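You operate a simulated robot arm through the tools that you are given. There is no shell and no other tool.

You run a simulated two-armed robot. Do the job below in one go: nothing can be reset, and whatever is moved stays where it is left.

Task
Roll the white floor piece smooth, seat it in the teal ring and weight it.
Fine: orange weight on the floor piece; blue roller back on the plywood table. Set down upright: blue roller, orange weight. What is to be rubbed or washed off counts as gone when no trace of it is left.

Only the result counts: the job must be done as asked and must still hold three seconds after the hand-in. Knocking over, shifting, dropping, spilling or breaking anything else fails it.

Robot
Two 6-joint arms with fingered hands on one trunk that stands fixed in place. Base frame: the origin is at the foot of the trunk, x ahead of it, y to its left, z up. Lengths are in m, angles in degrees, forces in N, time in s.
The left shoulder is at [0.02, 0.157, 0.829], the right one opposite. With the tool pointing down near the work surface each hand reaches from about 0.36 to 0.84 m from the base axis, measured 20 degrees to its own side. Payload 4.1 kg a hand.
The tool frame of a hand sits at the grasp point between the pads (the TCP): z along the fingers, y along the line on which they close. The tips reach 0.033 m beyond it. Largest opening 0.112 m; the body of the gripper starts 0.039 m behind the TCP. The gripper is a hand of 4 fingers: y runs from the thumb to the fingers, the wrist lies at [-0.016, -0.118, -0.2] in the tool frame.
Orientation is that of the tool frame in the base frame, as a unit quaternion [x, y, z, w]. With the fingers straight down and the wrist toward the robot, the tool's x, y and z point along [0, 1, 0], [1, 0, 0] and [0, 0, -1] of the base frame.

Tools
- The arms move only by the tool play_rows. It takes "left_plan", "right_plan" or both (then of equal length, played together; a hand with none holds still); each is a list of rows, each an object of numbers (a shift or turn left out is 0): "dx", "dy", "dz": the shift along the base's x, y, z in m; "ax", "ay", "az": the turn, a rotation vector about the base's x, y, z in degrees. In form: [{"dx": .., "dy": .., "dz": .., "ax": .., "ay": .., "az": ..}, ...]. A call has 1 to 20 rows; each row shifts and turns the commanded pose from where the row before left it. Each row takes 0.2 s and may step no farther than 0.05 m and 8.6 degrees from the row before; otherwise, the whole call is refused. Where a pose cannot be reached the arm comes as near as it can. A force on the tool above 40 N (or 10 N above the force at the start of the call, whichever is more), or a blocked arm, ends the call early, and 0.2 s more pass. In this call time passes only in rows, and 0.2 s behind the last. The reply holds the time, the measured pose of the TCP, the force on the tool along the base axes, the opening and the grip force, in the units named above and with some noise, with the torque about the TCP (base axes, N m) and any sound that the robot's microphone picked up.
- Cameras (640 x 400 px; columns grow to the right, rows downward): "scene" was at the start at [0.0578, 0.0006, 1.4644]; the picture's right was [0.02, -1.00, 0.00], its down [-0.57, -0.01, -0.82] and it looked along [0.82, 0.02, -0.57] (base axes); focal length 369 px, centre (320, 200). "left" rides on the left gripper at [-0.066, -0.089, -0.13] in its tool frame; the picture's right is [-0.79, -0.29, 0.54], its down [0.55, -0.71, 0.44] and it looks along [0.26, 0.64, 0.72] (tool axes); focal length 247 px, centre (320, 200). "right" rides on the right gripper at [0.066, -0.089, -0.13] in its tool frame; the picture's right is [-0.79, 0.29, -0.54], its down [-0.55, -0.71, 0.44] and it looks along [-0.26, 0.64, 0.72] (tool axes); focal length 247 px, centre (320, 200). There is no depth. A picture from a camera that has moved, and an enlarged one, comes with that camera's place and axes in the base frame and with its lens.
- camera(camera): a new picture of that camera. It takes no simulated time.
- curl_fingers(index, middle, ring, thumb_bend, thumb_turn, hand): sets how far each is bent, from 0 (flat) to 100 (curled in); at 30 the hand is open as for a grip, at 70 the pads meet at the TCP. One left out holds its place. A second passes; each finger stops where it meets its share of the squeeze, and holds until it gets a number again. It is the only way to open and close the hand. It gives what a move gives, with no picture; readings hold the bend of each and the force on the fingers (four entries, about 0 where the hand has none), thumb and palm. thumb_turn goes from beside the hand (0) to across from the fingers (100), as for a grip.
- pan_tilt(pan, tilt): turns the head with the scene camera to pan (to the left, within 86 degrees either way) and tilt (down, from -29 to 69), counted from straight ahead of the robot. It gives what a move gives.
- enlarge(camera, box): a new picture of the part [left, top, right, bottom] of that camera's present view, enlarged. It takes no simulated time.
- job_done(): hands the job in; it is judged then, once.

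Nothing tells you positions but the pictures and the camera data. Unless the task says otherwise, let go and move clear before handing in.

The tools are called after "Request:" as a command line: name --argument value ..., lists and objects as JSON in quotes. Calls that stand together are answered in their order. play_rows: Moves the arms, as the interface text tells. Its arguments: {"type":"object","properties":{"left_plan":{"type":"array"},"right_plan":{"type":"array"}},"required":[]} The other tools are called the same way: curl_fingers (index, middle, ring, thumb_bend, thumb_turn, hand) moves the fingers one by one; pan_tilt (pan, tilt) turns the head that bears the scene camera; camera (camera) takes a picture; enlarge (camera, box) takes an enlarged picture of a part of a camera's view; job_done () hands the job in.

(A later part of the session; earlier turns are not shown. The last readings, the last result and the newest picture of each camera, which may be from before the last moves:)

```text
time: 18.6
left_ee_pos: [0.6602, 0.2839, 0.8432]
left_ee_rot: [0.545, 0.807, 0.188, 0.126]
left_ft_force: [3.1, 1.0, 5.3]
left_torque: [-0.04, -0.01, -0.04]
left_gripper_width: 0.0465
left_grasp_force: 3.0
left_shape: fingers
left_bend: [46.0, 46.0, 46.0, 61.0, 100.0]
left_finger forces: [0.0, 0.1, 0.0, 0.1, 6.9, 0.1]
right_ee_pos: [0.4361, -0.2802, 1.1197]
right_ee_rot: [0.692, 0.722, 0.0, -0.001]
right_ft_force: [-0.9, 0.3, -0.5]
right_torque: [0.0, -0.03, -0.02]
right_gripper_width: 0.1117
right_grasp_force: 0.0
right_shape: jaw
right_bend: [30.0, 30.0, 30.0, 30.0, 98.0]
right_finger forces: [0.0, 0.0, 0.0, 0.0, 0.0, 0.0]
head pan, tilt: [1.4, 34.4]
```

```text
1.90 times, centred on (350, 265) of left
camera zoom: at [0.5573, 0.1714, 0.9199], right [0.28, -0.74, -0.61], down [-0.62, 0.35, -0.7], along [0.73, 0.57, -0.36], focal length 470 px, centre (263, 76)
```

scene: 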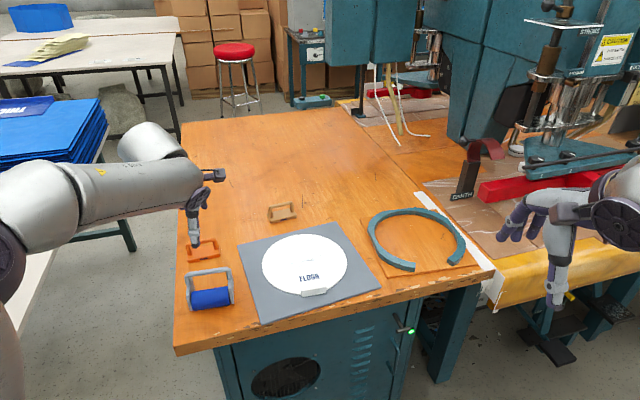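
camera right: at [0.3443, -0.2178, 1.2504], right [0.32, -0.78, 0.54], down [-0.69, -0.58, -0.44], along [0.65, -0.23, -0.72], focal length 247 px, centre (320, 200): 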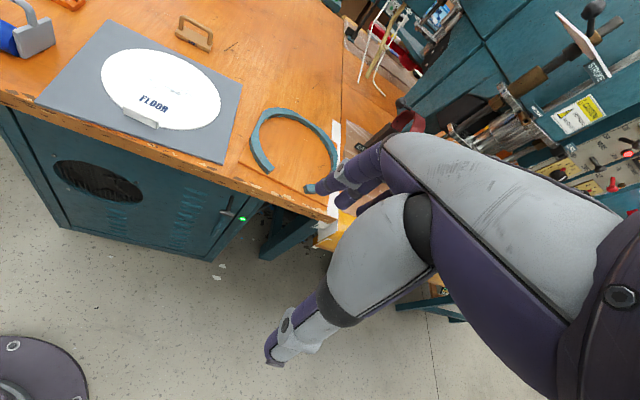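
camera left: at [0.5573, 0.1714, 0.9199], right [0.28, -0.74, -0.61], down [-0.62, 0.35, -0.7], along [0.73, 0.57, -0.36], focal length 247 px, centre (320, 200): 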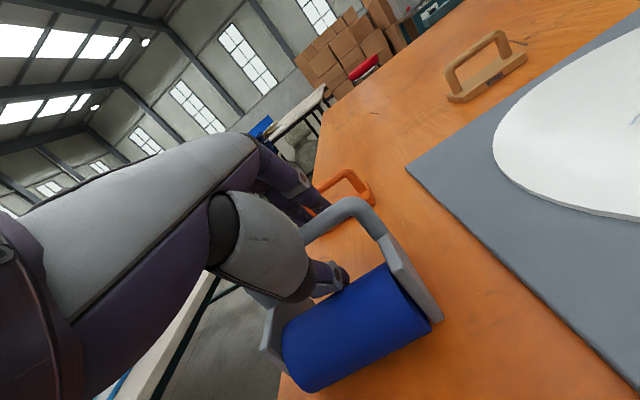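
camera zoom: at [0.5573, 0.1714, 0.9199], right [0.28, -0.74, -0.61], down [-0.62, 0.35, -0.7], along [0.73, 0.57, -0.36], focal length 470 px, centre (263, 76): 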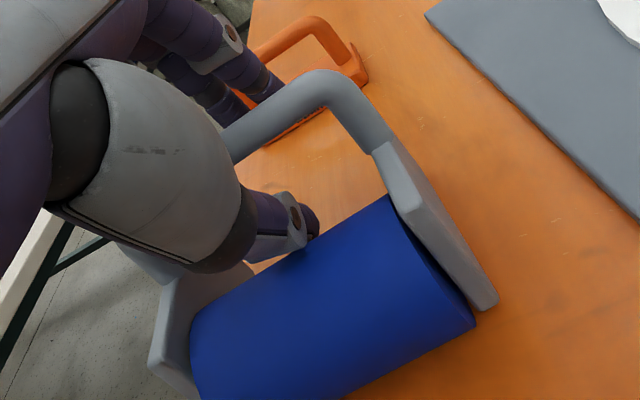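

The thumb is in the gap below the bar (lightly touching the roll) and the fingers are behind/above it. Closing firmly now.

Request:
curl_fingers --hand "left" --index 90 --middle 90 --ring 90 --thumb_bend 80

Request:
camera --camera "scene"

Request:
enlarge --camera "left" --box '[240, 160, 460, 370]'

```text
time: 19.6
left_ee_pos: [0.6606, 0.2818, 0.8432]
left_ee_rot: [0.546, 0.807, 0.186, 0.126]
left_ft_force: [0.1, -0.7, -2.4]
left_torque: [-0.03, -0.05, 0.05]
left_gripper_width: 0.0
left_grasp_force: 0.1
left_shape: fingers
left_bend: [65.0, 88.0, 90.0, 78.0, 100.0]
left_finger forces: [0.1, 0.1, 0.9, 0.0, 0.0, 0.0]
right_ee_pos: [0.4367, -0.2803, 1.1197]
right_ee_rot: [0.692, 0.722, 0.0, 0.0]
right_ft_force: [0.9, 0.1, 0.1]
right_torque: [0.01, 0.02, 0.01]
right_gripper_width: 0.1118
right_grasp_force: 0.1
right_shape: jaw
right_bend: [30.0, 30.0, 30.0, 30.0, 98.0]
right_finger forces: [0.0, 0.0, 0.0, 0.0, 0.1, 0.1]
head pan, tilt: [1.4, 34.4]
```

```text
taken
```

scene: 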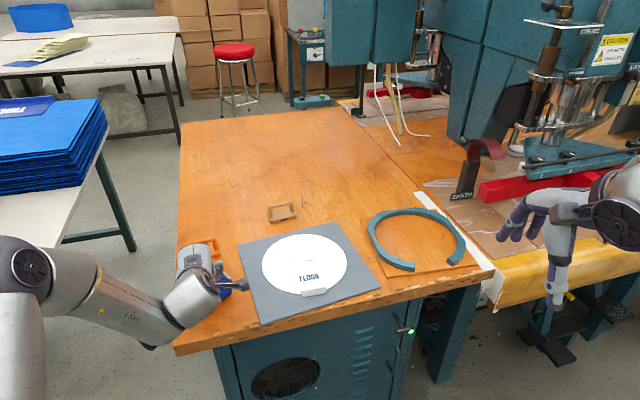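

```text
1.90 times, centred on (350, 265) of left
camera zoom: at [0.557, 0.171, 0.9195], right [0.28, -0.74, -0.61], down [-0.62, 0.35, -0.7], along [0.73, 0.57, -0.37], focal length 470 px, centre (263, 76)
```

zoom: 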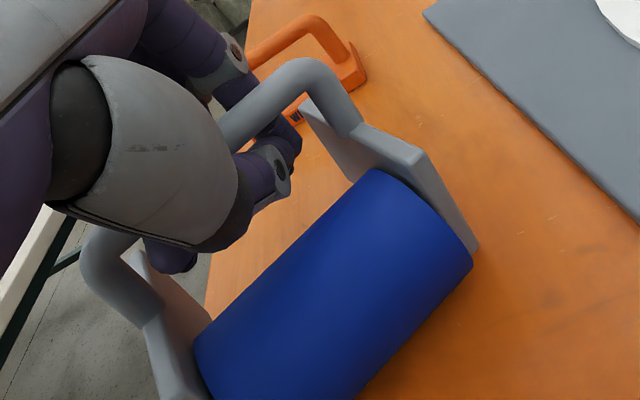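

The hand only caged the bar loosely and twisted the roller again — the thumb opposes just the index side. I'll open again and re-measure, then seat the bar deeper against the palm for a real power grip.

Request:
curl_fingers --hand "left" --index 40 --middle 40 --ring 40 --thumb_bend 60

Request:
camera --camera "left"

Request:
enlarge --camera "left" --box '[240, 160, 460, 370]'

Request:
enlarge --camera "scene" --box '[160, 220, 290, 320]'

```text
time: 20.6
left_ee_pos: [0.6601, 0.2837, 0.8438]
left_ee_rot: [0.546, 0.807, 0.186, 0.127]
left_ft_force: [2.2, 1.9, 3.4]
left_torque: [0.05, -0.06, 0.01]
left_gripper_width: 0.0523
left_grasp_force: 2.1
left_shape: fingers
left_bend: [40.0, 40.0, 40.0, 63.0, 100.0]
left_finger forces: [0.0, 0.1, 0.0, 0.0, 3.6, 0.0]
right_ee_pos: [0.4368, -0.2804, 1.1203]
right_ee_rot: [0.692, 0.722, 0.0, 0.0]
right_ft_force: [-0.5, -0.8, -0.2]
right_torque: [0.0, 0.01, 0.03]
right_gripper_width: 0.1117
right_grasp_force: 0.1
right_shape: jaw
right_bend: [30.0, 30.0, 30.0, 30.0, 98.0]
right_finger forces: [0.0, 0.0, 0.0, 0.2, 0.0, 0.1]
head pan, tilt: [1.4, 34.4]
```

```text
taken
camera left: at [0.5571, 0.1711, 0.9197], right [0.28, -0.74, -0.61], down [-0.62, 0.35, -0.7], along [0.73, 0.57, -0.37], focal length 247 px, centre (320, 200)
```

left: 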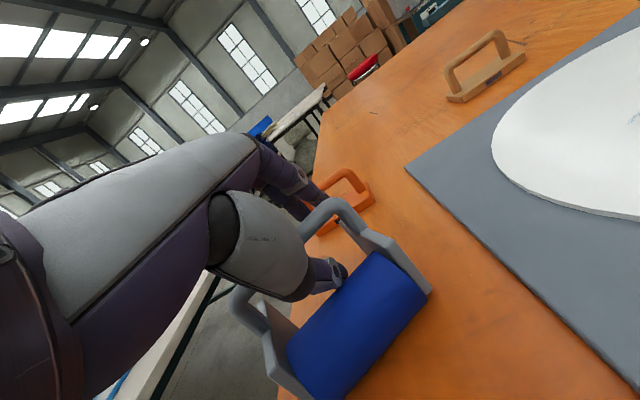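

```text
1.90 times, centred on (350, 265) of left
camera zoom: at [0.5571, 0.1711, 0.9197], right [0.28, -0.74, -0.61], down [-0.62, 0.35, -0.7], along [0.73, 0.57, -0.37], focal length 470 px, centre (263, 76)
```

zoom: 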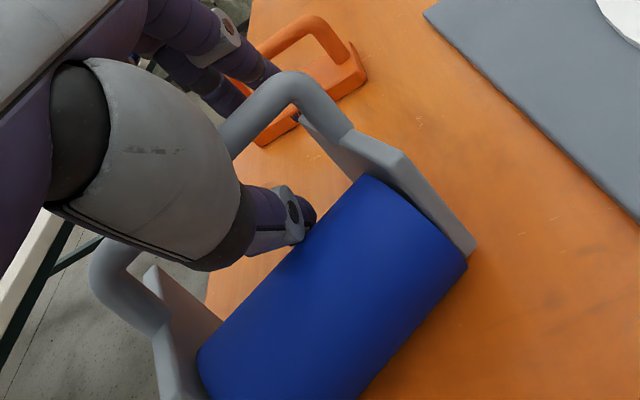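

```text
4.00 times, centred on (225, 270) of scene
camera zoom: at [0.0578, 0.0006, 1.4644], right [0.02, -1.0, 0.0], down [-0.57, -0.01, -0.82], along [0.82, 0.02, -0.57], focal length 1474 px, centre (700, -80)
```

zoom: 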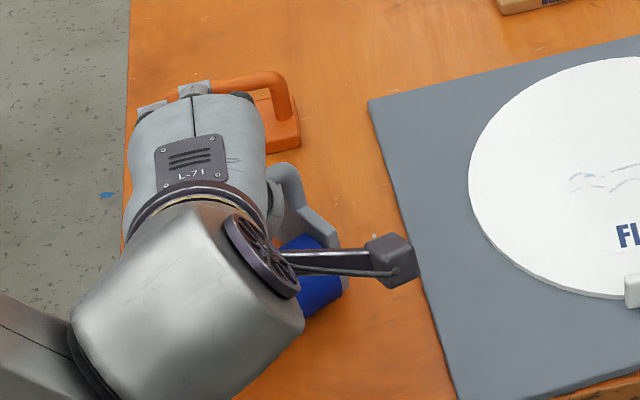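

The roller now sits at about 36° yaw with the bar around (0.649, 0.291, 0.85). I'll retreat along the hand axis and try a hook grip: thumb turned aside so it neither hits the roll nor twists the bar.

Request:
play_rows --left_plan '[{"dx": -0.007, "dy": -0.003, "dz": 0.015}, {"dx": -0.007, "dy": -0.003, "dz": 0.02}, {"dx": -0.007, "dy": -0.003, "dz": 0.02}, {"dx": -0.007, "dy": -0.003, "dz": 0.02}]'

Request:
curl_fingers --hand "left" --index 30 --middle 30 --ring 30 --thumb_bend 0 --thumb_turn 0

Request:
camera --camera "left"

Request:
enlarge --camera "scene" --box '[140, 180, 300, 320]'

```text
time: 21.6
left_ee_pos: [0.6317, 0.2722, 0.919]
left_ee_rot: [0.546, 0.807, 0.186, 0.126]
left_ft_force: [0.2, 0.0, -0.5]
left_torque: [-0.02, -0.01, 0.03]
left_gripper_width: 0.0572
left_grasp_force: 0.1
left_shape: fingers
left_bend: [40.0, 40.0, 40.0, 60.0, 100.0]
left_finger forces: [0.0, 0.0, 0.0, 0.1, 0.0, 0.1]
right_ee_pos: [0.4371, -0.2801, 1.1189]
right_ee_rot: [0.692, 0.722, 0.0, 0.0]
right_ft_force: [-0.7, 0.4, 0.1]
right_torque: [0.0, 0.0, 0.0]
right_gripper_width: 0.1118
right_grasp_force: 0.0
right_shape: jaw
right_bend: [30.0, 30.0, 30.0, 30.0, 98.0]
right_finger forces: [0.0, 0.1, 0.0, 0.1, 0.1, 0.0]
head pan, tilt: [1.4, 34.4]
```

```text
time: 22.6
left_ee_pos: [0.6312, 0.2715, 0.9195]
left_ee_rot: [0.545, 0.807, 0.187, 0.127]
left_ft_force: [0.0, -0.1, 0.5]
left_torque: [0.01, -0.02, 0.02]
left_gripper_width: 0.1712
left_grasp_force: 0.1
left_shape: fingers
left_bend: [30.0, 30.0, 30.0, 0.0, 0.0]
left_finger forces: [0.0, 0.1, 0.0, 0.1, 0.1, 0.0]
right_ee_pos: [0.4372, -0.2789, 1.1186]
right_ee_rot: [0.693, 0.721, 0.0, 0.0]
right_ft_force: [0.2, 0.6, -0.5]
right_torque: [0.0, 0.03, -0.01]
right_gripper_width: 0.1117
right_grasp_force: 0.1
right_shape: jaw
right_bend: [30.0, 30.0, 30.0, 30.0, 98.0]
right_finger forces: [0.1, 0.0, 0.0, 0.0, 0.1, 0.0]
head pan, tilt: [1.4, 34.4]
```

```text
taken
camera left: at [0.5283, 0.159, 0.996], right [0.28, -0.74, -0.61], down [-0.62, 0.35, -0.7], along [0.73, 0.57, -0.37], focal length 247 px, centre (320, 200)
```

left: 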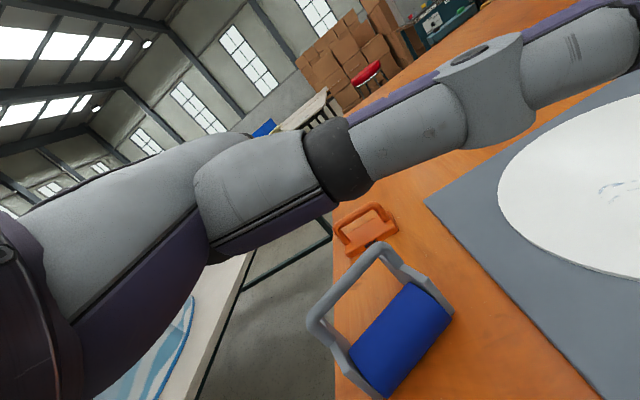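

```text
2.86 times, centred on (220, 250) of scene
camera zoom: at [0.0578, 0.0006, 1.4644], right [0.02, -1.0, 0.0], down [-0.57, -0.01, -0.82], along [0.82, 0.02, -0.57], focal length 1053 px, centre (606, 57)
```

zoom: 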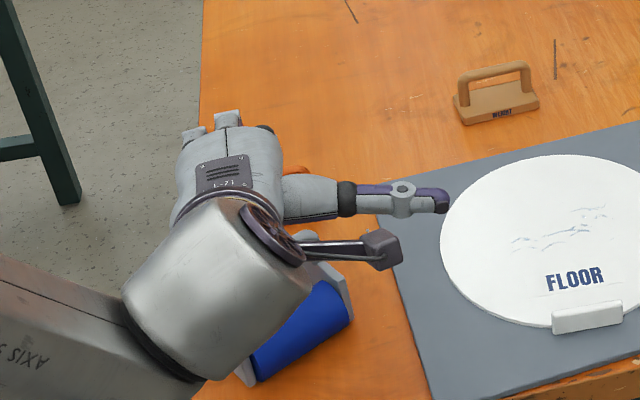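

The thumb is now out to the side, clear of the roller. Zooming to re-measure the roller's pose.

Request:
enlarge --camera "left" --box '[280, 190, 480, 400]'

Request:
enlarge --camera "scene" --box '[190, 230, 280, 320]'

```text
1.90 times, centred on (380, 295) of left
camera zoom: at [0.5283, 0.159, 0.996], right [0.28, -0.74, -0.61], down [-0.62, 0.35, -0.7], along [0.73, 0.57, -0.37], focal length 470 px, centre (206, 19)
```

zoom: 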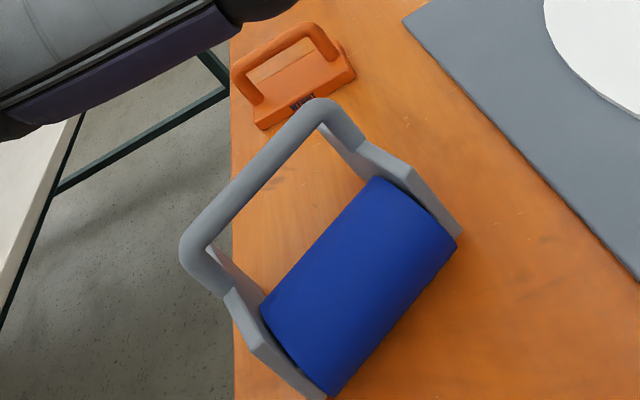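

```text
4.44 times, centred on (235, 275) of scene
camera zoom: at [0.0578, 0.0006, 1.4644], right [0.02, -1.0, 0.0], down [-0.57, -0.01, -0.82], along [0.82, 0.02, -0.57], focal length 1638 px, centre (698, -133)
```

zoom: 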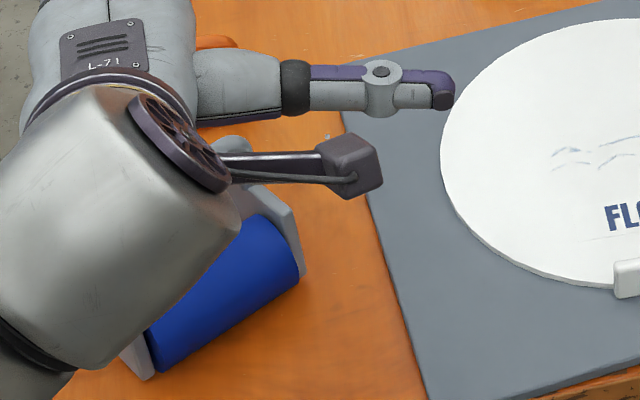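

The roller is yawed about 49° now, bar midpoint ≈ (0.651, 0.291, 0.85). I'll yaw the hand to match and hover along the approach axis.

Request:
play_rows --left_plan '[{"dy": -0.001, "dz": -0.004, "az": 6.75}, {"dy": -0.001, "dz": -0.005, "az": 6.75}, {"dy": -0.001, "dz": -0.005, "az": 6.75}, {"dz": -0.005, "az": 6.75}]'

Request:
camera --camera "left"

Request:
enlarge --camera "left" --box '[280, 190, 480, 400]'

Request:
enlarge --camera "scene" --box '[140, 180, 300, 320]'

```text
time: 23.6
left_ee_pos: [0.6314, 0.2673, 0.9003]
left_ee_rot: [0.341, 0.913, 0.211, 0.079]
left_ft_force: [0.3, -0.2, -1.5]
left_torque: [-0.03, -0.04, -0.02]
left_gripper_width: 0.1713
left_grasp_force: 0.1
left_shape: fingers
left_bend: [30.0, 30.0, 30.0, 0.0, 0.0]
left_finger forces: [0.0, 0.0, 0.0, 0.0, 0.0, 0.0]
right_ee_pos: [0.4363, -0.2784, 1.1196]
right_ee_rot: [0.692, 0.722, 0.0, -0.001]
right_ft_force: [-0.1, 0.3, 0.6]
right_torque: [-0.03, -0.02, 0.01]
right_gripper_width: 0.1118
right_grasp_force: 0.0
right_shape: jaw
right_bend: [30.0, 30.0, 30.0, 30.0, 98.0]
right_finger forces: [0.1, 0.0, 0.0, 0.1, 0.1, 0.0]
head pan, tilt: [1.4, 34.4]
```

```text
taken
camera left: at [0.5898, 0.1213, 0.9767], right [0.58, -0.53, -0.61], down [-0.71, 0.03, -0.7], along [0.39, 0.84, -0.37], focal length 247 px, centre (320, 200)
```

left: 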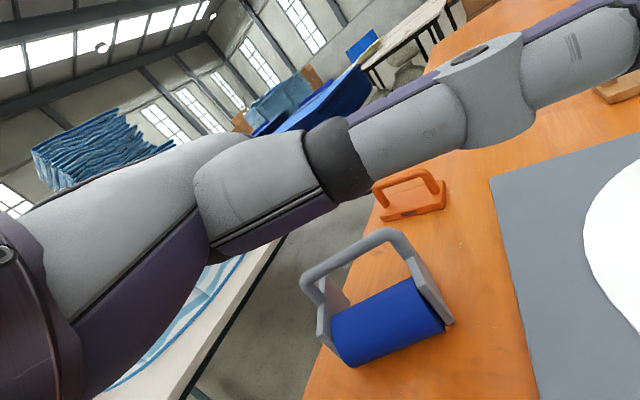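

```text
1.90 times, centred on (380, 295) of left
camera zoom: at [0.5898, 0.1213, 0.9767], right [0.58, -0.53, -0.61], down [-0.71, 0.03, -0.7], along [0.39, 0.84, -0.37], focal length 470 px, centre (206, 19)
```

zoom: 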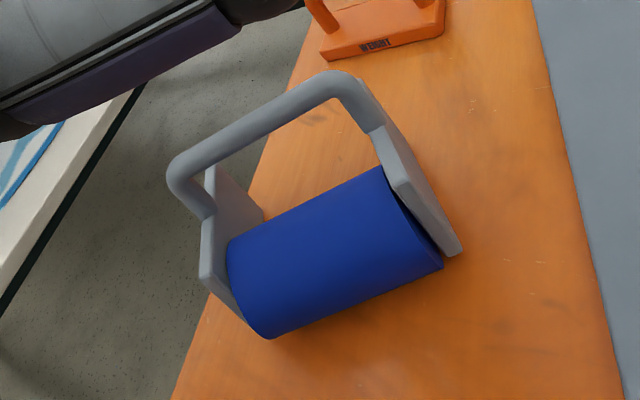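

```text
2.86 times, centred on (220, 250) of scene
camera zoom: at [0.0577, 0.0008, 1.4644], right [0.02, -1.0, 0.0], down [-0.57, -0.01, -0.82], along [0.82, 0.02, -0.57], focal length 1053 px, centre (606, 57)
```

zoom: 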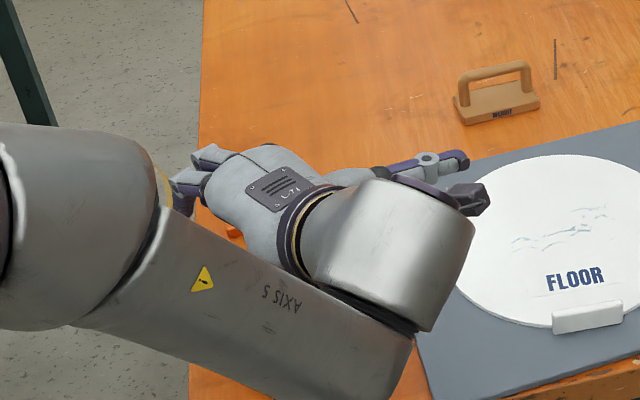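

Bar is at roughly (0.654, 0.291, 0.849), yaw 46°. Advancing along the finger direction so the palm comes down onto the bar with fingers behind it.

Request:
play_rows --left_plan '[{"dx": 0.0063, "dy": 0.0067, "dz": -0.018, "az": -3}, {"dx": 0.0063, "dy": 0.0067, "dz": -0.018}, {"dx": 0.0063, "dy": 0.0067, "dz": -0.018}, {"dx": 0.0032, "dy": 0.0034, "dz": -0.009}, {"dx": 0.0025, "dy": 0.0027, "dz": -0.007}]'

Request:
camera --camera "left"

Request:
enlarge --camera "left" --box '[240, 190, 460, 400]'

```text
time: 24.8
left_ee_pos: [0.6569, 0.2947, 0.8296]
left_ee_rot: [0.366, 0.903, 0.209, 0.084]
left_ft_force: [1.0, 0.0, -0.4]
left_torque: [0.02, -0.04, 0.0]
left_gripper_width: 0.1712
left_grasp_force: 0.0
left_shape: fingers
left_bend: [30.0, 30.0, 30.0, 0.0, 0.0]
left_finger forces: [0.1, 0.0, 0.1, 0.0, 0.0, 0.0]
right_ee_pos: [0.4365, -0.2792, 1.1203]
right_ee_rot: [0.693, 0.721, 0.0, 0.0]
right_ft_force: [-0.3, -0.9, 0.9]
right_torque: [-0.02, 0.0, 0.0]
right_gripper_width: 0.1117
right_grasp_force: 0.0
right_shape: jaw
right_bend: [30.0, 30.0, 30.0, 30.0, 98.0]
right_finger forces: [0.0, 0.0, 0.0, 0.0, 0.0, 0.0]
head pan, tilt: [1.4, 34.4]
```

```text
taken
camera left: at [0.6078, 0.15, 0.9049], right [0.55, -0.57, -0.61], down [-0.71, 0.06, -0.7], along [0.44, 0.82, -0.37], focal length 247 px, centre (320, 200)
```

left: 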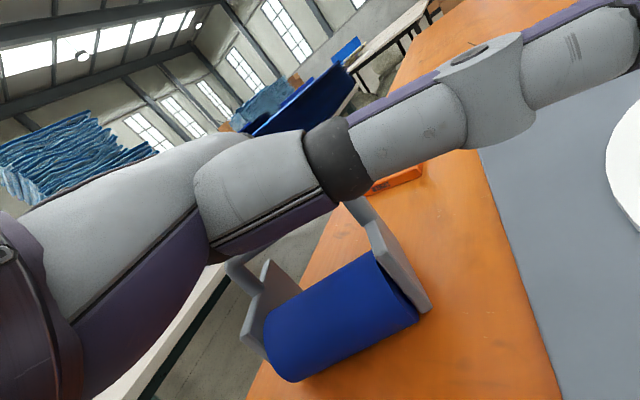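

```text
1.90 times, centred on (350, 295) of left
camera zoom: at [0.6078, 0.15, 0.9049], right [0.55, -0.57, -0.61], down [-0.71, 0.06, -0.7], along [0.44, 0.82, -0.37], focal length 470 px, centre (263, 19)
```

zoom: 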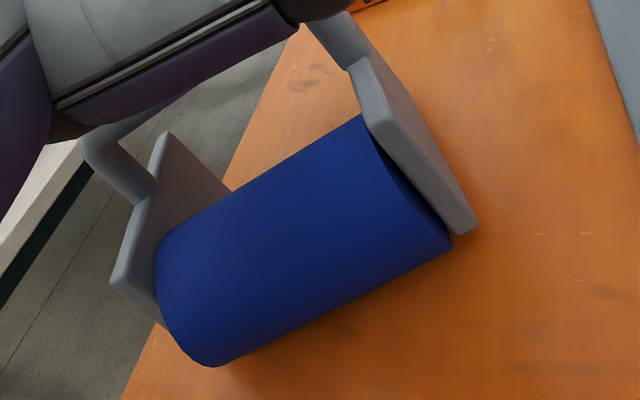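

No contact yet; the bar is right beneath the palm edge. Advancing a little more in small increments.

Request:
play_rows --left_plan '[{"dx": 0.0012, "dy": 0.0013, "dz": -0.0036}, {"dx": 0.0012, "dy": 0.0013, "dz": -0.0036}]'

Request:
enlarge --camera "left" --box '[240, 190, 460, 400]'

```text
time: 25.4
left_ee_pos: [0.6595, 0.2964, 0.8213]
left_ee_rot: [0.366, 0.903, 0.209, 0.085]
left_ft_force: [0.7, -0.4, 0.0]
left_torque: [0.01, 0.0, 0.03]
left_gripper_width: 0.1712
left_grasp_force: 0.0
left_shape: fingers
left_bend: [30.0, 30.0, 30.0, 0.0, 0.0]
left_finger forces: [0.0, 0.0, 0.0, 0.0, 0.1, 0.0]
right_ee_pos: [0.4363, -0.2797, 1.119]
right_ee_rot: [0.692, 0.722, 0.0, 0.0]
right_ft_force: [0.0, 0.2, 0.4]
right_torque: [0.01, 0.02, -0.02]
right_gripper_width: 0.1117
right_grasp_force: 0.1
right_shape: jaw
right_bend: [30.0, 30.0, 30.0, 30.0, 98.0]
right_finger forces: [0.0, 0.0, 0.0, 0.0, 0.1, 0.1]
head pan, tilt: [1.4, 34.4]
```

```text
1.90 times, centred on (350, 295) of left
camera zoom: at [0.6101, 0.1522, 0.8981], right [0.55, -0.57, -0.61], down [-0.71, 0.06, -0.7], along [0.44, 0.82, -0.37], focal length 470 px, centre (263, 19)
```

zoom: 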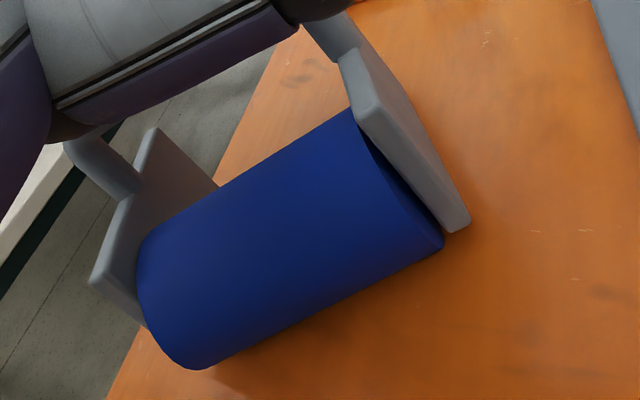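

Still free. A couple more small steps until the palm meets the bar.

Request:
play_rows --left_plan '[{"dx": 0.001, "dy": 0.0011, "dz": -0.003}, {"dx": 0.001, "dy": 0.0011, "dz": -0.003}]'

```text
time: 26.0
left_ee_pos: [0.6603, 0.2984, 0.8158]
left_ee_rot: [0.367, 0.903, 0.208, 0.085]
left_ft_force: [0.3, 0.2, 0.0]
left_torque: [-0.03, -0.01, 0.01]
left_gripper_width: 0.1712
left_grasp_force: 0.1
left_shape: fingers
left_bend: [30.0, 30.0, 30.0, 0.0, 0.0]
left_finger forces: [0.1, 0.1, 0.0, 0.0, 0.1, 0.0]
right_ee_pos: [0.4355, -0.2796, 1.1194]
right_ee_rot: [0.692, 0.722, 0.0, 0.0]
right_ft_force: [0.8, 0.3, 0.5]
right_torque: [0.02, 0.01, 0.01]
right_gripper_width: 0.1118
right_grasp_force: 0.1
right_shape: jaw
right_bend: [30.0, 30.0, 30.0, 30.0, 98.0]
right_finger forces: [0.0, 0.0, 0.1, 0.0, 0.1, 0.1]
head pan, tilt: [1.4, 34.4]
```

No palm contact yet but the bar must be within a few mm. I'll curl the three fingers around it, thumb still aside.

Request:
curl_fingers --hand "left" --index 75 --middle 75 --ring 75

Request:
enlarge --camera "left" --box '[240, 190, 460, 400]'

```text
time: 27.0
left_ee_pos: [0.6614, 0.2992, 0.8158]
left_ee_rot: [0.365, 0.903, 0.209, 0.085]
left_ft_force: [-0.1, 0.1, -0.2]
left_torque: [-0.04, 0.0, 0.02]
left_gripper_width: 0.1409
left_grasp_force: 0.0
left_shape: fingers
left_bend: [75.0, 75.0, 75.0, 0.0, 0.0]
left_finger forces: [0.0, 0.0, 0.0, 0.0, 0.1, 0.0]
right_ee_pos: [0.4366, -0.2807, 1.119]
right_ee_rot: [0.692, 0.722, 0.0, 0.0]
right_ft_force: [-0.6, -0.3, 0.5]
right_torque: [0.01, 0.01, 0.01]
right_gripper_width: 0.1117
right_grasp_force: 0.0
right_shape: jaw
right_bend: [30.0, 30.0, 30.0, 30.0, 98.0]
right_finger forces: [0.1, 0.0, 0.1, 0.0, 0.0, 0.0]
head pan, tilt: [1.4, 34.4]
```

```text
1.90 times, centred on (350, 295) of left
camera zoom: at [0.6122, 0.1545, 0.8922], right [0.55, -0.57, -0.61], down [-0.71, 0.06, -0.7], along [0.44, 0.82, -0.37], focal length 470 px, centre (263, 19)
```

zoom: 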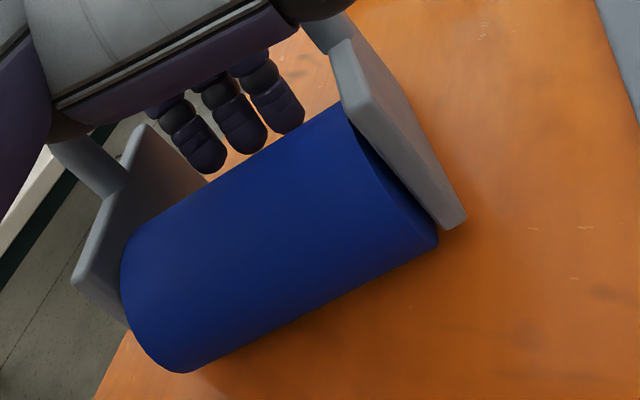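

All three fingers are nicely centred beneath the bar between the uprights. Curling fully to pull the bar into the palm.

Request:
curl_fingers --hand "left" --index 100 --middle 100 --ring 100

Request:
enlarge --camera "left" --box '[240, 190, 460, 400]'

```text
time: 28.0
left_ee_pos: [0.6604, 0.2985, 0.8162]
left_ee_rot: [0.365, 0.903, 0.209, 0.084]
left_ft_force: [0.4, -0.4, 0.2]
left_torque: [0.0, 0.0, -0.04]
left_gripper_width: 0.1107
left_grasp_force: 0.0
left_shape: fingers
left_bend: [100.0, 100.0, 100.0, 0.0, 0.0]
left_finger forces: [0.1, 0.1, 0.0, 0.1, 0.0, 0.0]
right_ee_pos: [0.4359, -0.2791, 1.1192]
right_ee_rot: [0.692, 0.722, 0.0, 0.001]
right_ft_force: [0.0, 0.7, -0.1]
right_torque: [0.01, 0.0, 0.01]
right_gripper_width: 0.1119
right_grasp_force: 0.1
right_shape: jaw
right_bend: [30.0, 30.0, 30.0, 30.0, 98.0]
right_finger forces: [0.0, 0.0, 0.1, 0.1, 0.0, 0.0]
head pan, tilt: [1.4, 34.4]
```

```text
1.90 times, centred on (350, 295) of left
camera zoom: at [0.6122, 0.1545, 0.8922], right [0.55, -0.57, -0.61], down [-0.71, 0.06, -0.7], along [0.44, 0.82, -0.37], focal length 470 px, centre (263, 19)
```

zoom: 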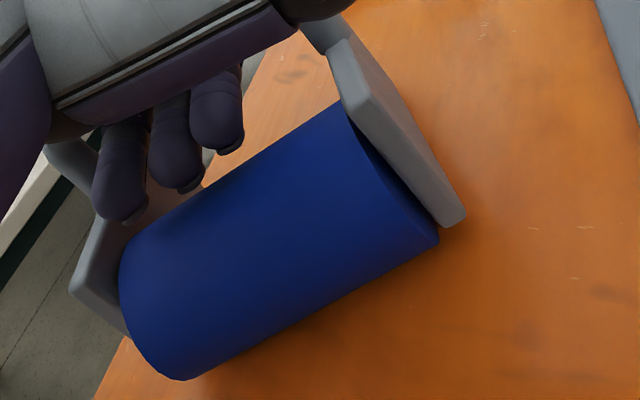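

The fingers are fully curled around the bar as a hook, without load yet. I'll lift gently to see the hook take up the roller's weight.

Request:
play_rows --left_plan '[{"dz": 0.006}, {"dz": 0.006}, {"dz": 0.006}, {"dz": 0.006}, {"dz": 0.006}]'

Request:
camera --camera "left"

Request:
enlarge --camera "left" --box '[240, 190, 460, 400]'

Request:
enlarge --camera "scene" --box '[140, 200, 300, 340]'

```text
time: 29.2
left_ee_pos: [0.6614, 0.2984, 0.8457]
left_ee_rot: [0.366, 0.903, 0.209, 0.085]
left_ft_force: [0.4, 0.6, -2.0]
left_torque: [0.03, -0.08, 0.03]
left_gripper_width: 0.1108
left_grasp_force: 1.3
left_shape: fingers
left_bend: [100.0, 100.0, 100.0, 0.0, 0.0]
left_finger forces: [1.1, 0.0, 1.2, 0.0, 0.0, 0.0]
right_ee_pos: [0.4366, -0.2811, 1.1198]
right_ee_rot: [0.692, 0.722, -0.001, 0.001]
right_ft_force: [-0.2, 0.6, 0.2]
right_torque: [0.04, -0.04, -0.01]
right_gripper_width: 0.1118
right_grasp_force: 0.0
right_shape: jaw
right_bend: [30.0, 30.0, 30.0, 30.0, 98.0]
right_finger forces: [0.1, 0.1, 0.1, 0.0, 0.0, 0.0]
head pan, tilt: [1.4, 34.4]
```

```text
taken
camera left: at [0.6122, 0.1547, 0.9225], right [0.55, -0.57, -0.61], down [-0.71, 0.06, -0.7], along [0.44, 0.82, -0.37], focal length 247 px, centre (320, 200)
```

left: 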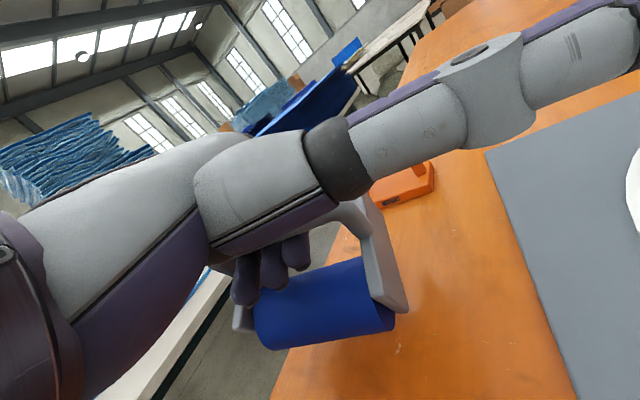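

```text
1.90 times, centred on (350, 295) of left
camera zoom: at [0.6122, 0.1547, 0.9225], right [0.55, -0.57, -0.61], down [-0.71, 0.06, -0.7], along [0.44, 0.82, -0.37], focal length 470 px, centre (263, 19)
```

zoom: 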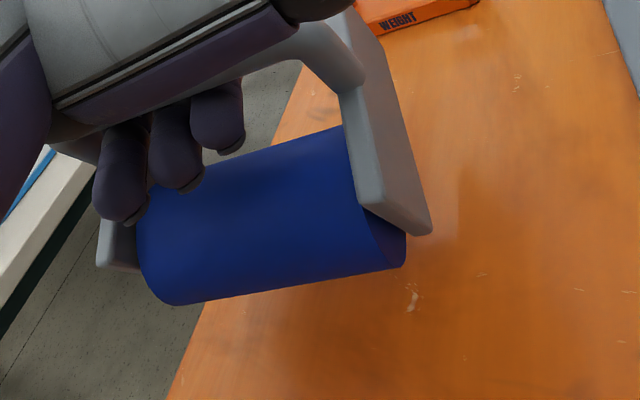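

```text
2.86 times, centred on (220, 270) of scene
camera zoom: at [0.058, 0.0006, 1.4644], right [0.02, -1.0, 0.0], down [-0.57, -0.01, -0.82], along [0.82, 0.02, -0.57], focal length 1053 px, centre (606, 0)
```

zoom: 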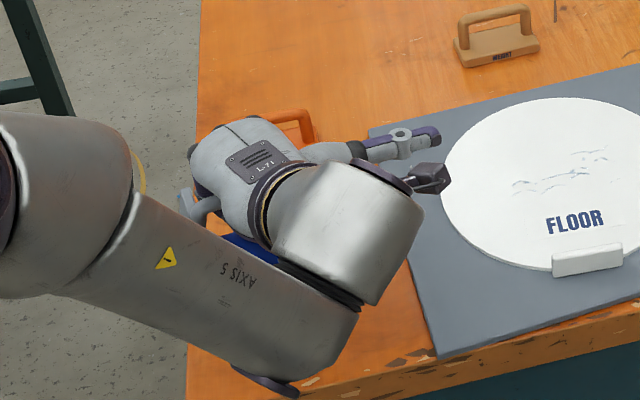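

The hook now carries weight (≈2 N) and the roller hangs from it. Lifting clear to see its hanging attitude.

Request:
play_rows --left_plan '[{"dz": 0.01}, {"dz": 0.015}, {"dz": 0.02}, {"dz": 0.02}, {"dz": 0.0}]'

Request:
camera --camera "left"

Request:
camera --camera "scene"

Request:
enlarge --camera "left" --box '[220, 190, 440, 390]'

```text
time: 30.4
left_ee_pos: [0.6623, 0.2979, 0.9105]
left_ee_rot: [0.367, 0.903, 0.208, 0.084]
left_ft_force: [1.1, -0.7, -2.5]
left_torque: [0.05, -0.03, -0.02]
left_gripper_width: 0.1109
left_grasp_force: 1.5
left_shape: fingers
left_bend: [100.0, 100.0, 100.0, 0.0, 0.0]
left_finger forces: [1.1, 0.1, 1.3, 0.0, 0.0, 0.1]
right_ee_pos: [0.4371, -0.2793, 1.1207]
right_ee_rot: [0.692, 0.722, 0.0, 0.001]
right_ft_force: [-0.8, 0.8, -0.6]
right_torque: [0.0, -0.02, 0.03]
right_gripper_width: 0.1118
right_grasp_force: 0.1
right_shape: jaw
right_bend: [30.0, 30.0, 30.0, 30.0, 98.0]
right_finger forces: [0.1, 0.0, 0.0, 0.0, 0.0, 0.0]
head pan, tilt: [1.4, 34.4]
```

```text
taken
camera left: at [0.6128, 0.1541, 0.9871], right [0.55, -0.57, -0.61], down [-0.71, 0.06, -0.7], along [0.44, 0.82, -0.37], focal length 247 px, centre (320, 200)
```

left: 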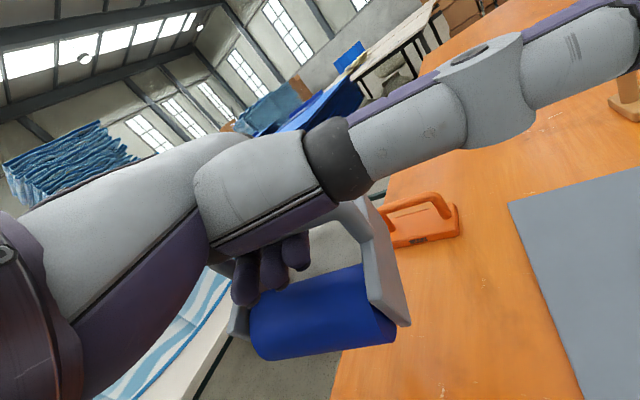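

```text
taken
```

scene: 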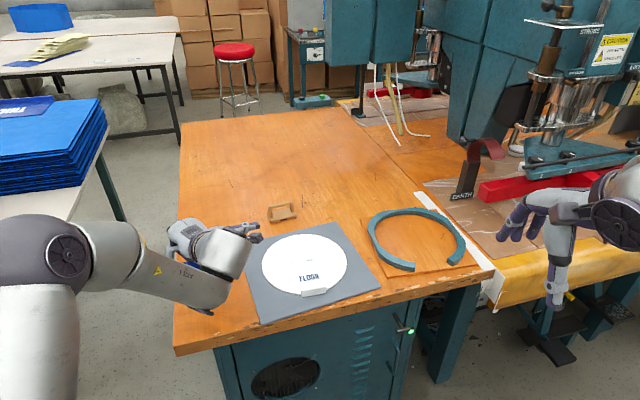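

```text
2.00 times, centred on (330, 290) of left
camera zoom: at [0.6128, 0.1541, 0.9871], right [0.55, -0.57, -0.61], down [-0.71, 0.06, -0.7], along [0.44, 0.82, -0.37], focal length 494 px, centre (300, 20)
```

zoom: 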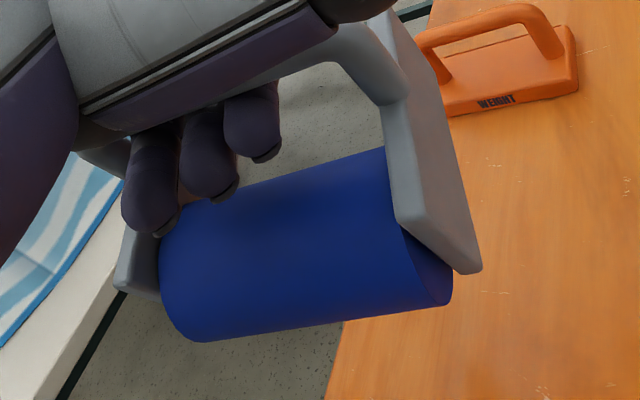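

The roller (≈0.25 kg) hangs securely from the hooked fingers and its roll is visibly proud of the cheek plates underneath. I'll carry it over the disc while turning the hand back to point straight ahead.

Request:
play_rows --left_plan '[{"dz": 0.02}, {"dz": 0.015}, {"dx": 0.008, "dy": -0.022, "az": -4.6}, {"dx": 0.008, "dy": -0.022, "az": -4.6}, {"dx": 0.008, "dy": -0.022, "az": -4.6}, {"dx": 0.008, "dy": -0.022, "az": -4.6}, {"dx": 0.008, "dy": -0.022, "az": -4.6}, {"dx": 0.008, "dy": -0.022, "az": -4.6}, {"dx": 0.008, "dy": -0.022, "az": -4.6}, {"dx": 0.008, "dy": -0.022, "az": -4.6}, {"dx": 0.008, "dy": -0.022, "az": -4.6}, {"dx": 0.008, "dy": -0.022, "az": -4.6}]'

Request:
camera --camera "scene"

Request:
camera --camera "left"

Request:
camera --camera "right"

```text
time: 33.0
left_ee_pos: [0.7402, 0.0801, 0.9464]
left_ee_rot: [0.69, 0.688, 0.159, 0.161]
left_ft_force: [0.0, 0.2, -3.1]
left_torque: [-0.02, -0.06, 0.0]
left_gripper_width: 0.1108
left_grasp_force: 1.6
left_shape: fingers
left_bend: [100.0, 100.0, 100.0, 0.0, 0.0]
left_finger forces: [1.4, 0.1, 0.9, 0.0, 0.1, 0.0]
right_ee_pos: [0.4355, -0.2797, 1.1197]
right_ee_rot: [0.692, 0.722, 0.0, 0.0]
right_ft_force: [-0.3, -0.3, -0.2]
right_torque: [0.0, 0.02, 0.0]
right_gripper_width: 0.1116
right_grasp_force: 0.1
right_shape: jaw
right_bend: [30.0, 30.0, 30.0, 30.0, 98.0]
right_finger forces: [0.1, 0.0, 0.1, 0.1, 0.1, 0.1]
head pan, tilt: [1.4, 34.4]
```

```text
taken
```

scene: 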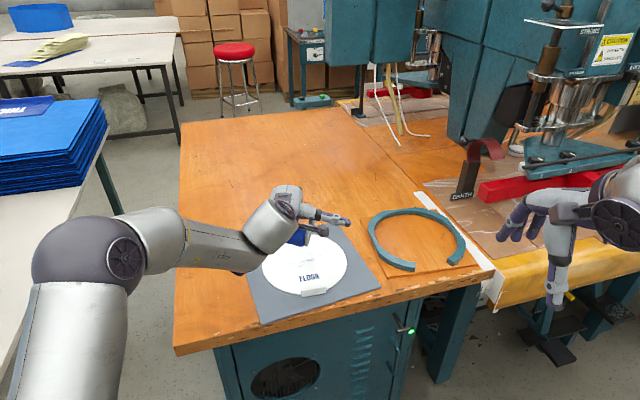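

```text
taken
camera left: at [0.6027, 0.0135, 1.022], right [-0.02, -0.79, -0.61], down [-0.45, 0.55, -0.7], along [0.9, 0.26, -0.37], focal length 247 px, centre (320, 200)
```

left: 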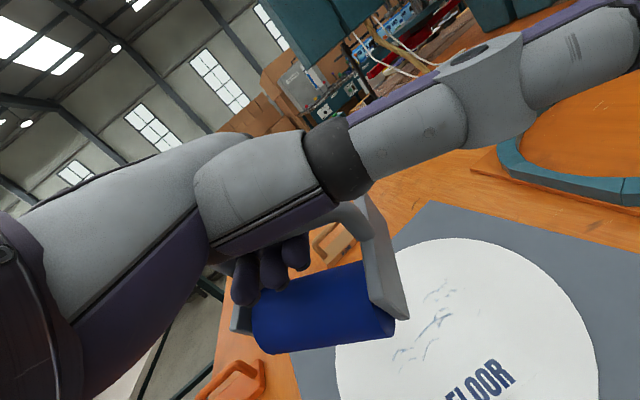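

```text
taken
camera right: at [0.3442, -0.2176, 1.2505], right [0.32, -0.78, 0.54], down [-0.69, -0.58, -0.44], along [0.65, -0.23, -0.72], focal length 247 px, centre (320, 200)
```

right: 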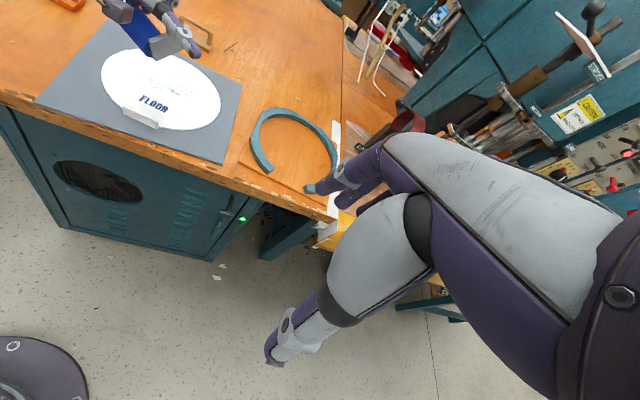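

The roller hangs over the disc's left side. Zooming from the scene and right cameras to place the roll over the disc.

Request:
enlarge --camera "right" --box '[30, 0, 250, 140]'

Request:
enlarge --camera "scene" --box '[240, 170, 390, 310]'

Request:
enlarge --camera "left" --box '[220, 180, 460, 400]'

```text
2.86 times, centred on (140, 70) of right
camera zoom: at [0.3442, -0.2176, 1.2505], right [0.32, -0.78, 0.54], down [-0.69, -0.58, -0.44], along [0.65, -0.23, -0.72], focal length 706 px, centre (834, 571)
```

zoom: 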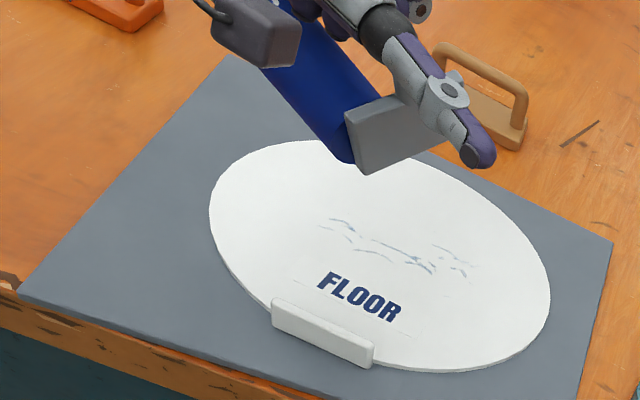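

```text
2.86 times, centred on (315, 240) of scene
camera zoom: at [0.0578, 0.0007, 1.4644], right [0.02, -1.0, 0.0], down [-0.57, -0.01, -0.82], along [0.82, 0.02, -0.57], focal length 1053 px, centre (334, 86)
```

zoom: 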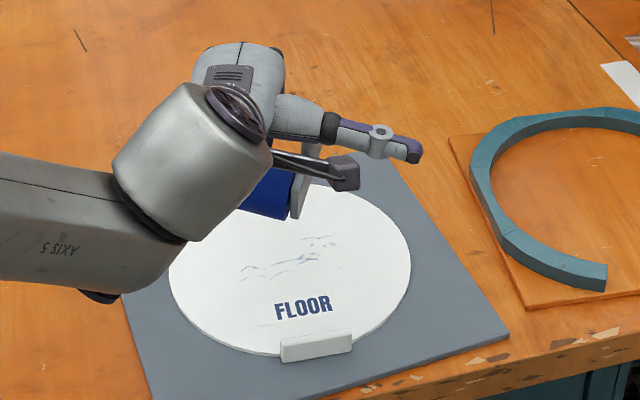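

```text
1.82 times, centred on (340, 290) of left
camera zoom: at [0.6027, 0.0135, 1.022], right [-0.02, -0.79, -0.61], down [-0.45, 0.55, -0.7], along [0.9, 0.26, -0.37], focal length 449 px, centre (284, 36)
```

zoom: 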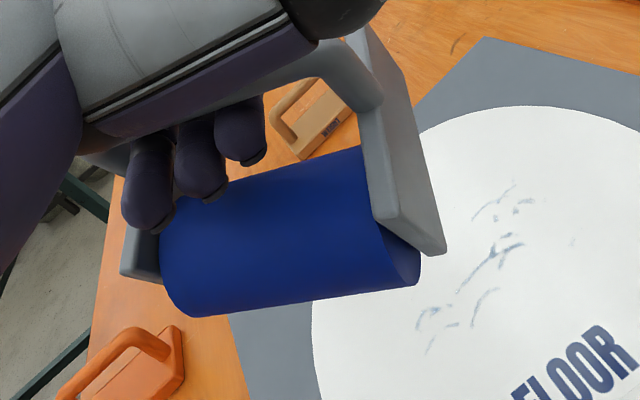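

The roll axis hangs at about (0.70, 0.096, 0.915). I'll shift forward and right so it is over the disc centre-line, and lower to just above the surface.

Request:
play_rows --left_plan '[{"dx": 0.02, "dy": -0.018}, {"dx": 0.02, "dy": -0.018}, {"dz": -0.025}, {"dz": -0.025}, {"dz": -0.025}, {"dz": -0.015}]'

Request:
enlarge --camera "right" --box '[30, 0, 250, 140]'

Request:
enlarge --camera "scene" --box '[240, 170, 390, 310]'

Request:
enlarge --camera "left" --box '[220, 180, 460, 400]'

```text
time: 34.4
left_ee_pos: [0.7812, 0.0429, 0.857]
left_ee_rot: [0.689, 0.689, 0.159, 0.16]
left_ft_force: [0.0, -0.1, -2.0]
left_torque: [-0.02, -0.04, -0.03]
left_gripper_width: 0.111
left_grasp_force: 1.3
left_shape: fingers
left_bend: [100.0, 100.0, 100.0, 0.0, 0.0]
left_finger forces: [1.3, 0.0, 1.1, 0.0, 0.0, 0.0]
right_ee_pos: [0.4358, -0.2796, 1.1187]
right_ee_rot: [0.692, 0.722, 0.0, 0.001]
right_ft_force: [-0.1, -0.4, 0.3]
right_torque: [-0.01, -0.01, 0.02]
right_gripper_width: 0.1118
right_grasp_force: 0.1
right_shape: jaw
right_bend: [30.0, 30.0, 30.0, 30.0, 98.0]
right_finger forces: [0.0, 0.1, 0.0, 0.1, 0.0, 0.0]
head pan, tilt: [1.4, 34.4]
```

```text
2.86 times, centred on (140, 70) of right
camera zoom: at [0.3442, -0.2178, 1.2505], right [0.32, -0.78, 0.54], down [-0.69, -0.58, -0.44], along [0.65, -0.23, -0.72], focal length 706 px, centre (834, 571)
```

zoom: 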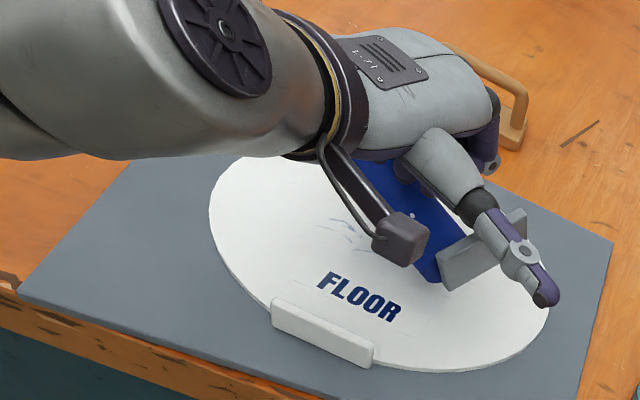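

```text
2.86 times, centred on (315, 240) of scene
camera zoom: at [0.0578, 0.0006, 1.4644], right [0.02, -1.0, 0.0], down [-0.57, -0.01, -0.82], along [0.82, 0.02, -0.57], focal length 1053 px, centre (334, 86)
```

zoom: 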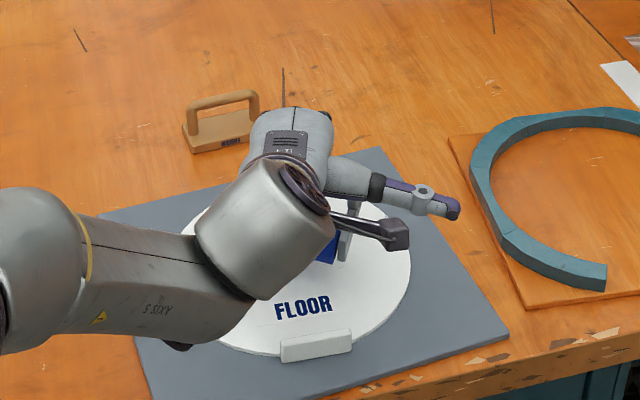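

```text
1.82 times, centred on (340, 290) of left
camera zoom: at [0.6432, -0.0229, 0.9327], right [-0.02, -0.79, -0.61], down [-0.45, 0.55, -0.7], along [0.89, 0.26, -0.37], focal length 449 px, centre (284, 36)
```

zoom: 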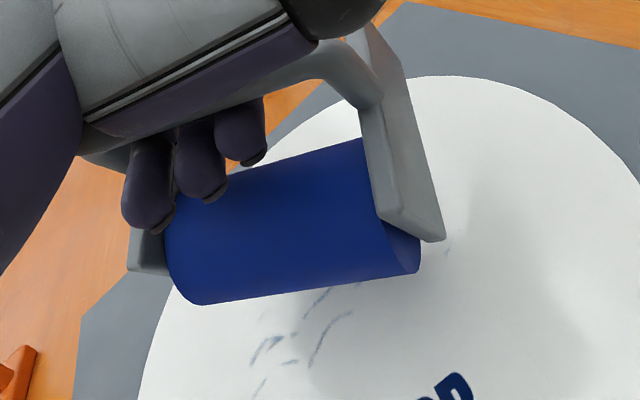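

Roll is about 2 cm above the disc and over its middle. Lowering slowly to contact.

Request:
play_rows --left_plan '[{"dz": -0.006}, {"dz": -0.006}, {"dz": -0.006}, {"dz": -0.005}, {"dz": -0.005}]'

Request:
enlarge --camera "left" --box '[220, 180, 460, 400]'

Request:
enlarge --camera "right" --box '[60, 30, 220, 140]'

```text
time: 35.6
left_ee_pos: [0.7807, 0.043, 0.829]
left_ee_rot: [0.689, 0.689, 0.16, 0.16]
left_ft_force: [0.3, -0.1, 0.1]
left_torque: [0.02, -0.01, 0.0]
left_gripper_width: 0.1109
left_grasp_force: 0.1
left_shape: fingers
left_bend: [100.0, 100.0, 100.0, 0.0, 0.0]
left_finger forces: [0.0, 0.0, 0.3, 0.1, 0.0, 0.1]
right_ee_pos: [0.4362, -0.2801, 1.1199]
right_ee_rot: [0.693, 0.721, 0.001, 0.0]
right_ft_force: [0.2, 0.0, -0.9]
right_torque: [0.03, 0.0, 0.01]
right_gripper_width: 0.112
right_grasp_force: 0.1
right_shape: jaw
right_bend: [30.0, 30.0, 30.0, 30.0, 98.0]
right_finger forces: [0.1, 0.0, 0.0, 0.0, 0.0, 0.0]
head pan, tilt: [1.4, 34.4]
```

```text
1.82 times, centred on (340, 290) of left
camera zoom: at [0.6428, -0.0222, 0.9047], right [-0.02, -0.79, -0.61], down [-0.45, 0.55, -0.7], along [0.9, 0.26, -0.36], focal length 449 px, centre (284, 36)
```

zoom: 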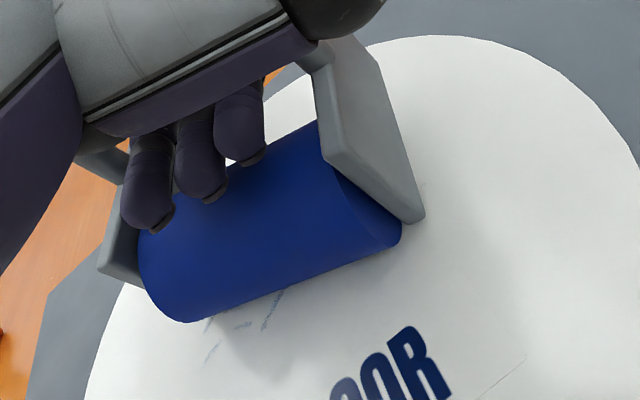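

```text
3.64 times, centred on (140, 85) of right
camera zoom: at [0.3442, -0.2178, 1.2505], right [0.32, -0.78, 0.54], down [-0.69, -0.58, -0.44], along [0.65, -0.23, -0.72], focal length 898 px, centre (974, 618)
```

zoom: 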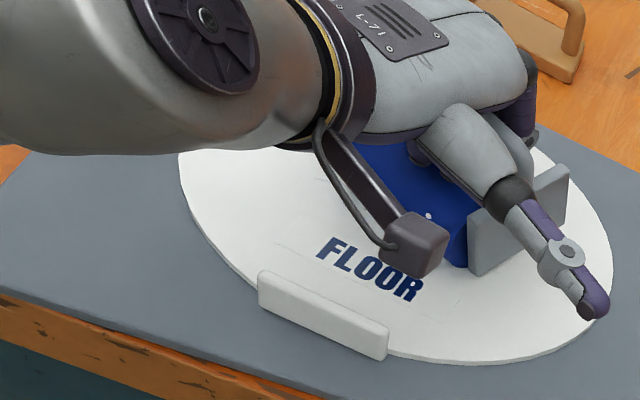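

The roller now stands on the disc with the hook unloaded. Lowering further to bring the palm down on the bar and find the pressing height.

Request:
play_rows --left_plan '[{"dz": -0.004}, {"dz": -0.004}, {"dz": -0.003}, {"dz": -0.003}]'

```text
time: 36.6
left_ee_pos: [0.7815, 0.0428, 0.8177]
left_ee_rot: [0.688, 0.689, 0.161, 0.162]
left_ft_force: [1.7, 0.1, 16.7]
left_torque: [0.01, 0.55, 0.0]
left_gripper_width: 0.1092
left_grasp_force: 8.7
left_shape: fingers
left_bend: [100.0, 100.0, 100.0, 0.0, 0.0]
left_finger forces: [8.3, 8.8, 0.1, 0.1, 0.0, 0.1]
right_ee_pos: [0.4365, -0.2804, 1.1197]
right_ee_rot: [0.692, 0.722, 0.0, 0.0]
right_ft_force: [-0.8, 0.0, 0.7]
right_torque: [0.01, 0.01, -0.03]
right_gripper_width: 0.1114
right_grasp_force: 0.1
right_shape: jaw
right_bend: [30.0, 30.0, 30.0, 30.0, 98.0]
right_finger forces: [0.1, 0.0, 0.0, 0.0, 0.1, 0.0]
head pan, tilt: [1.4, 34.4]
```

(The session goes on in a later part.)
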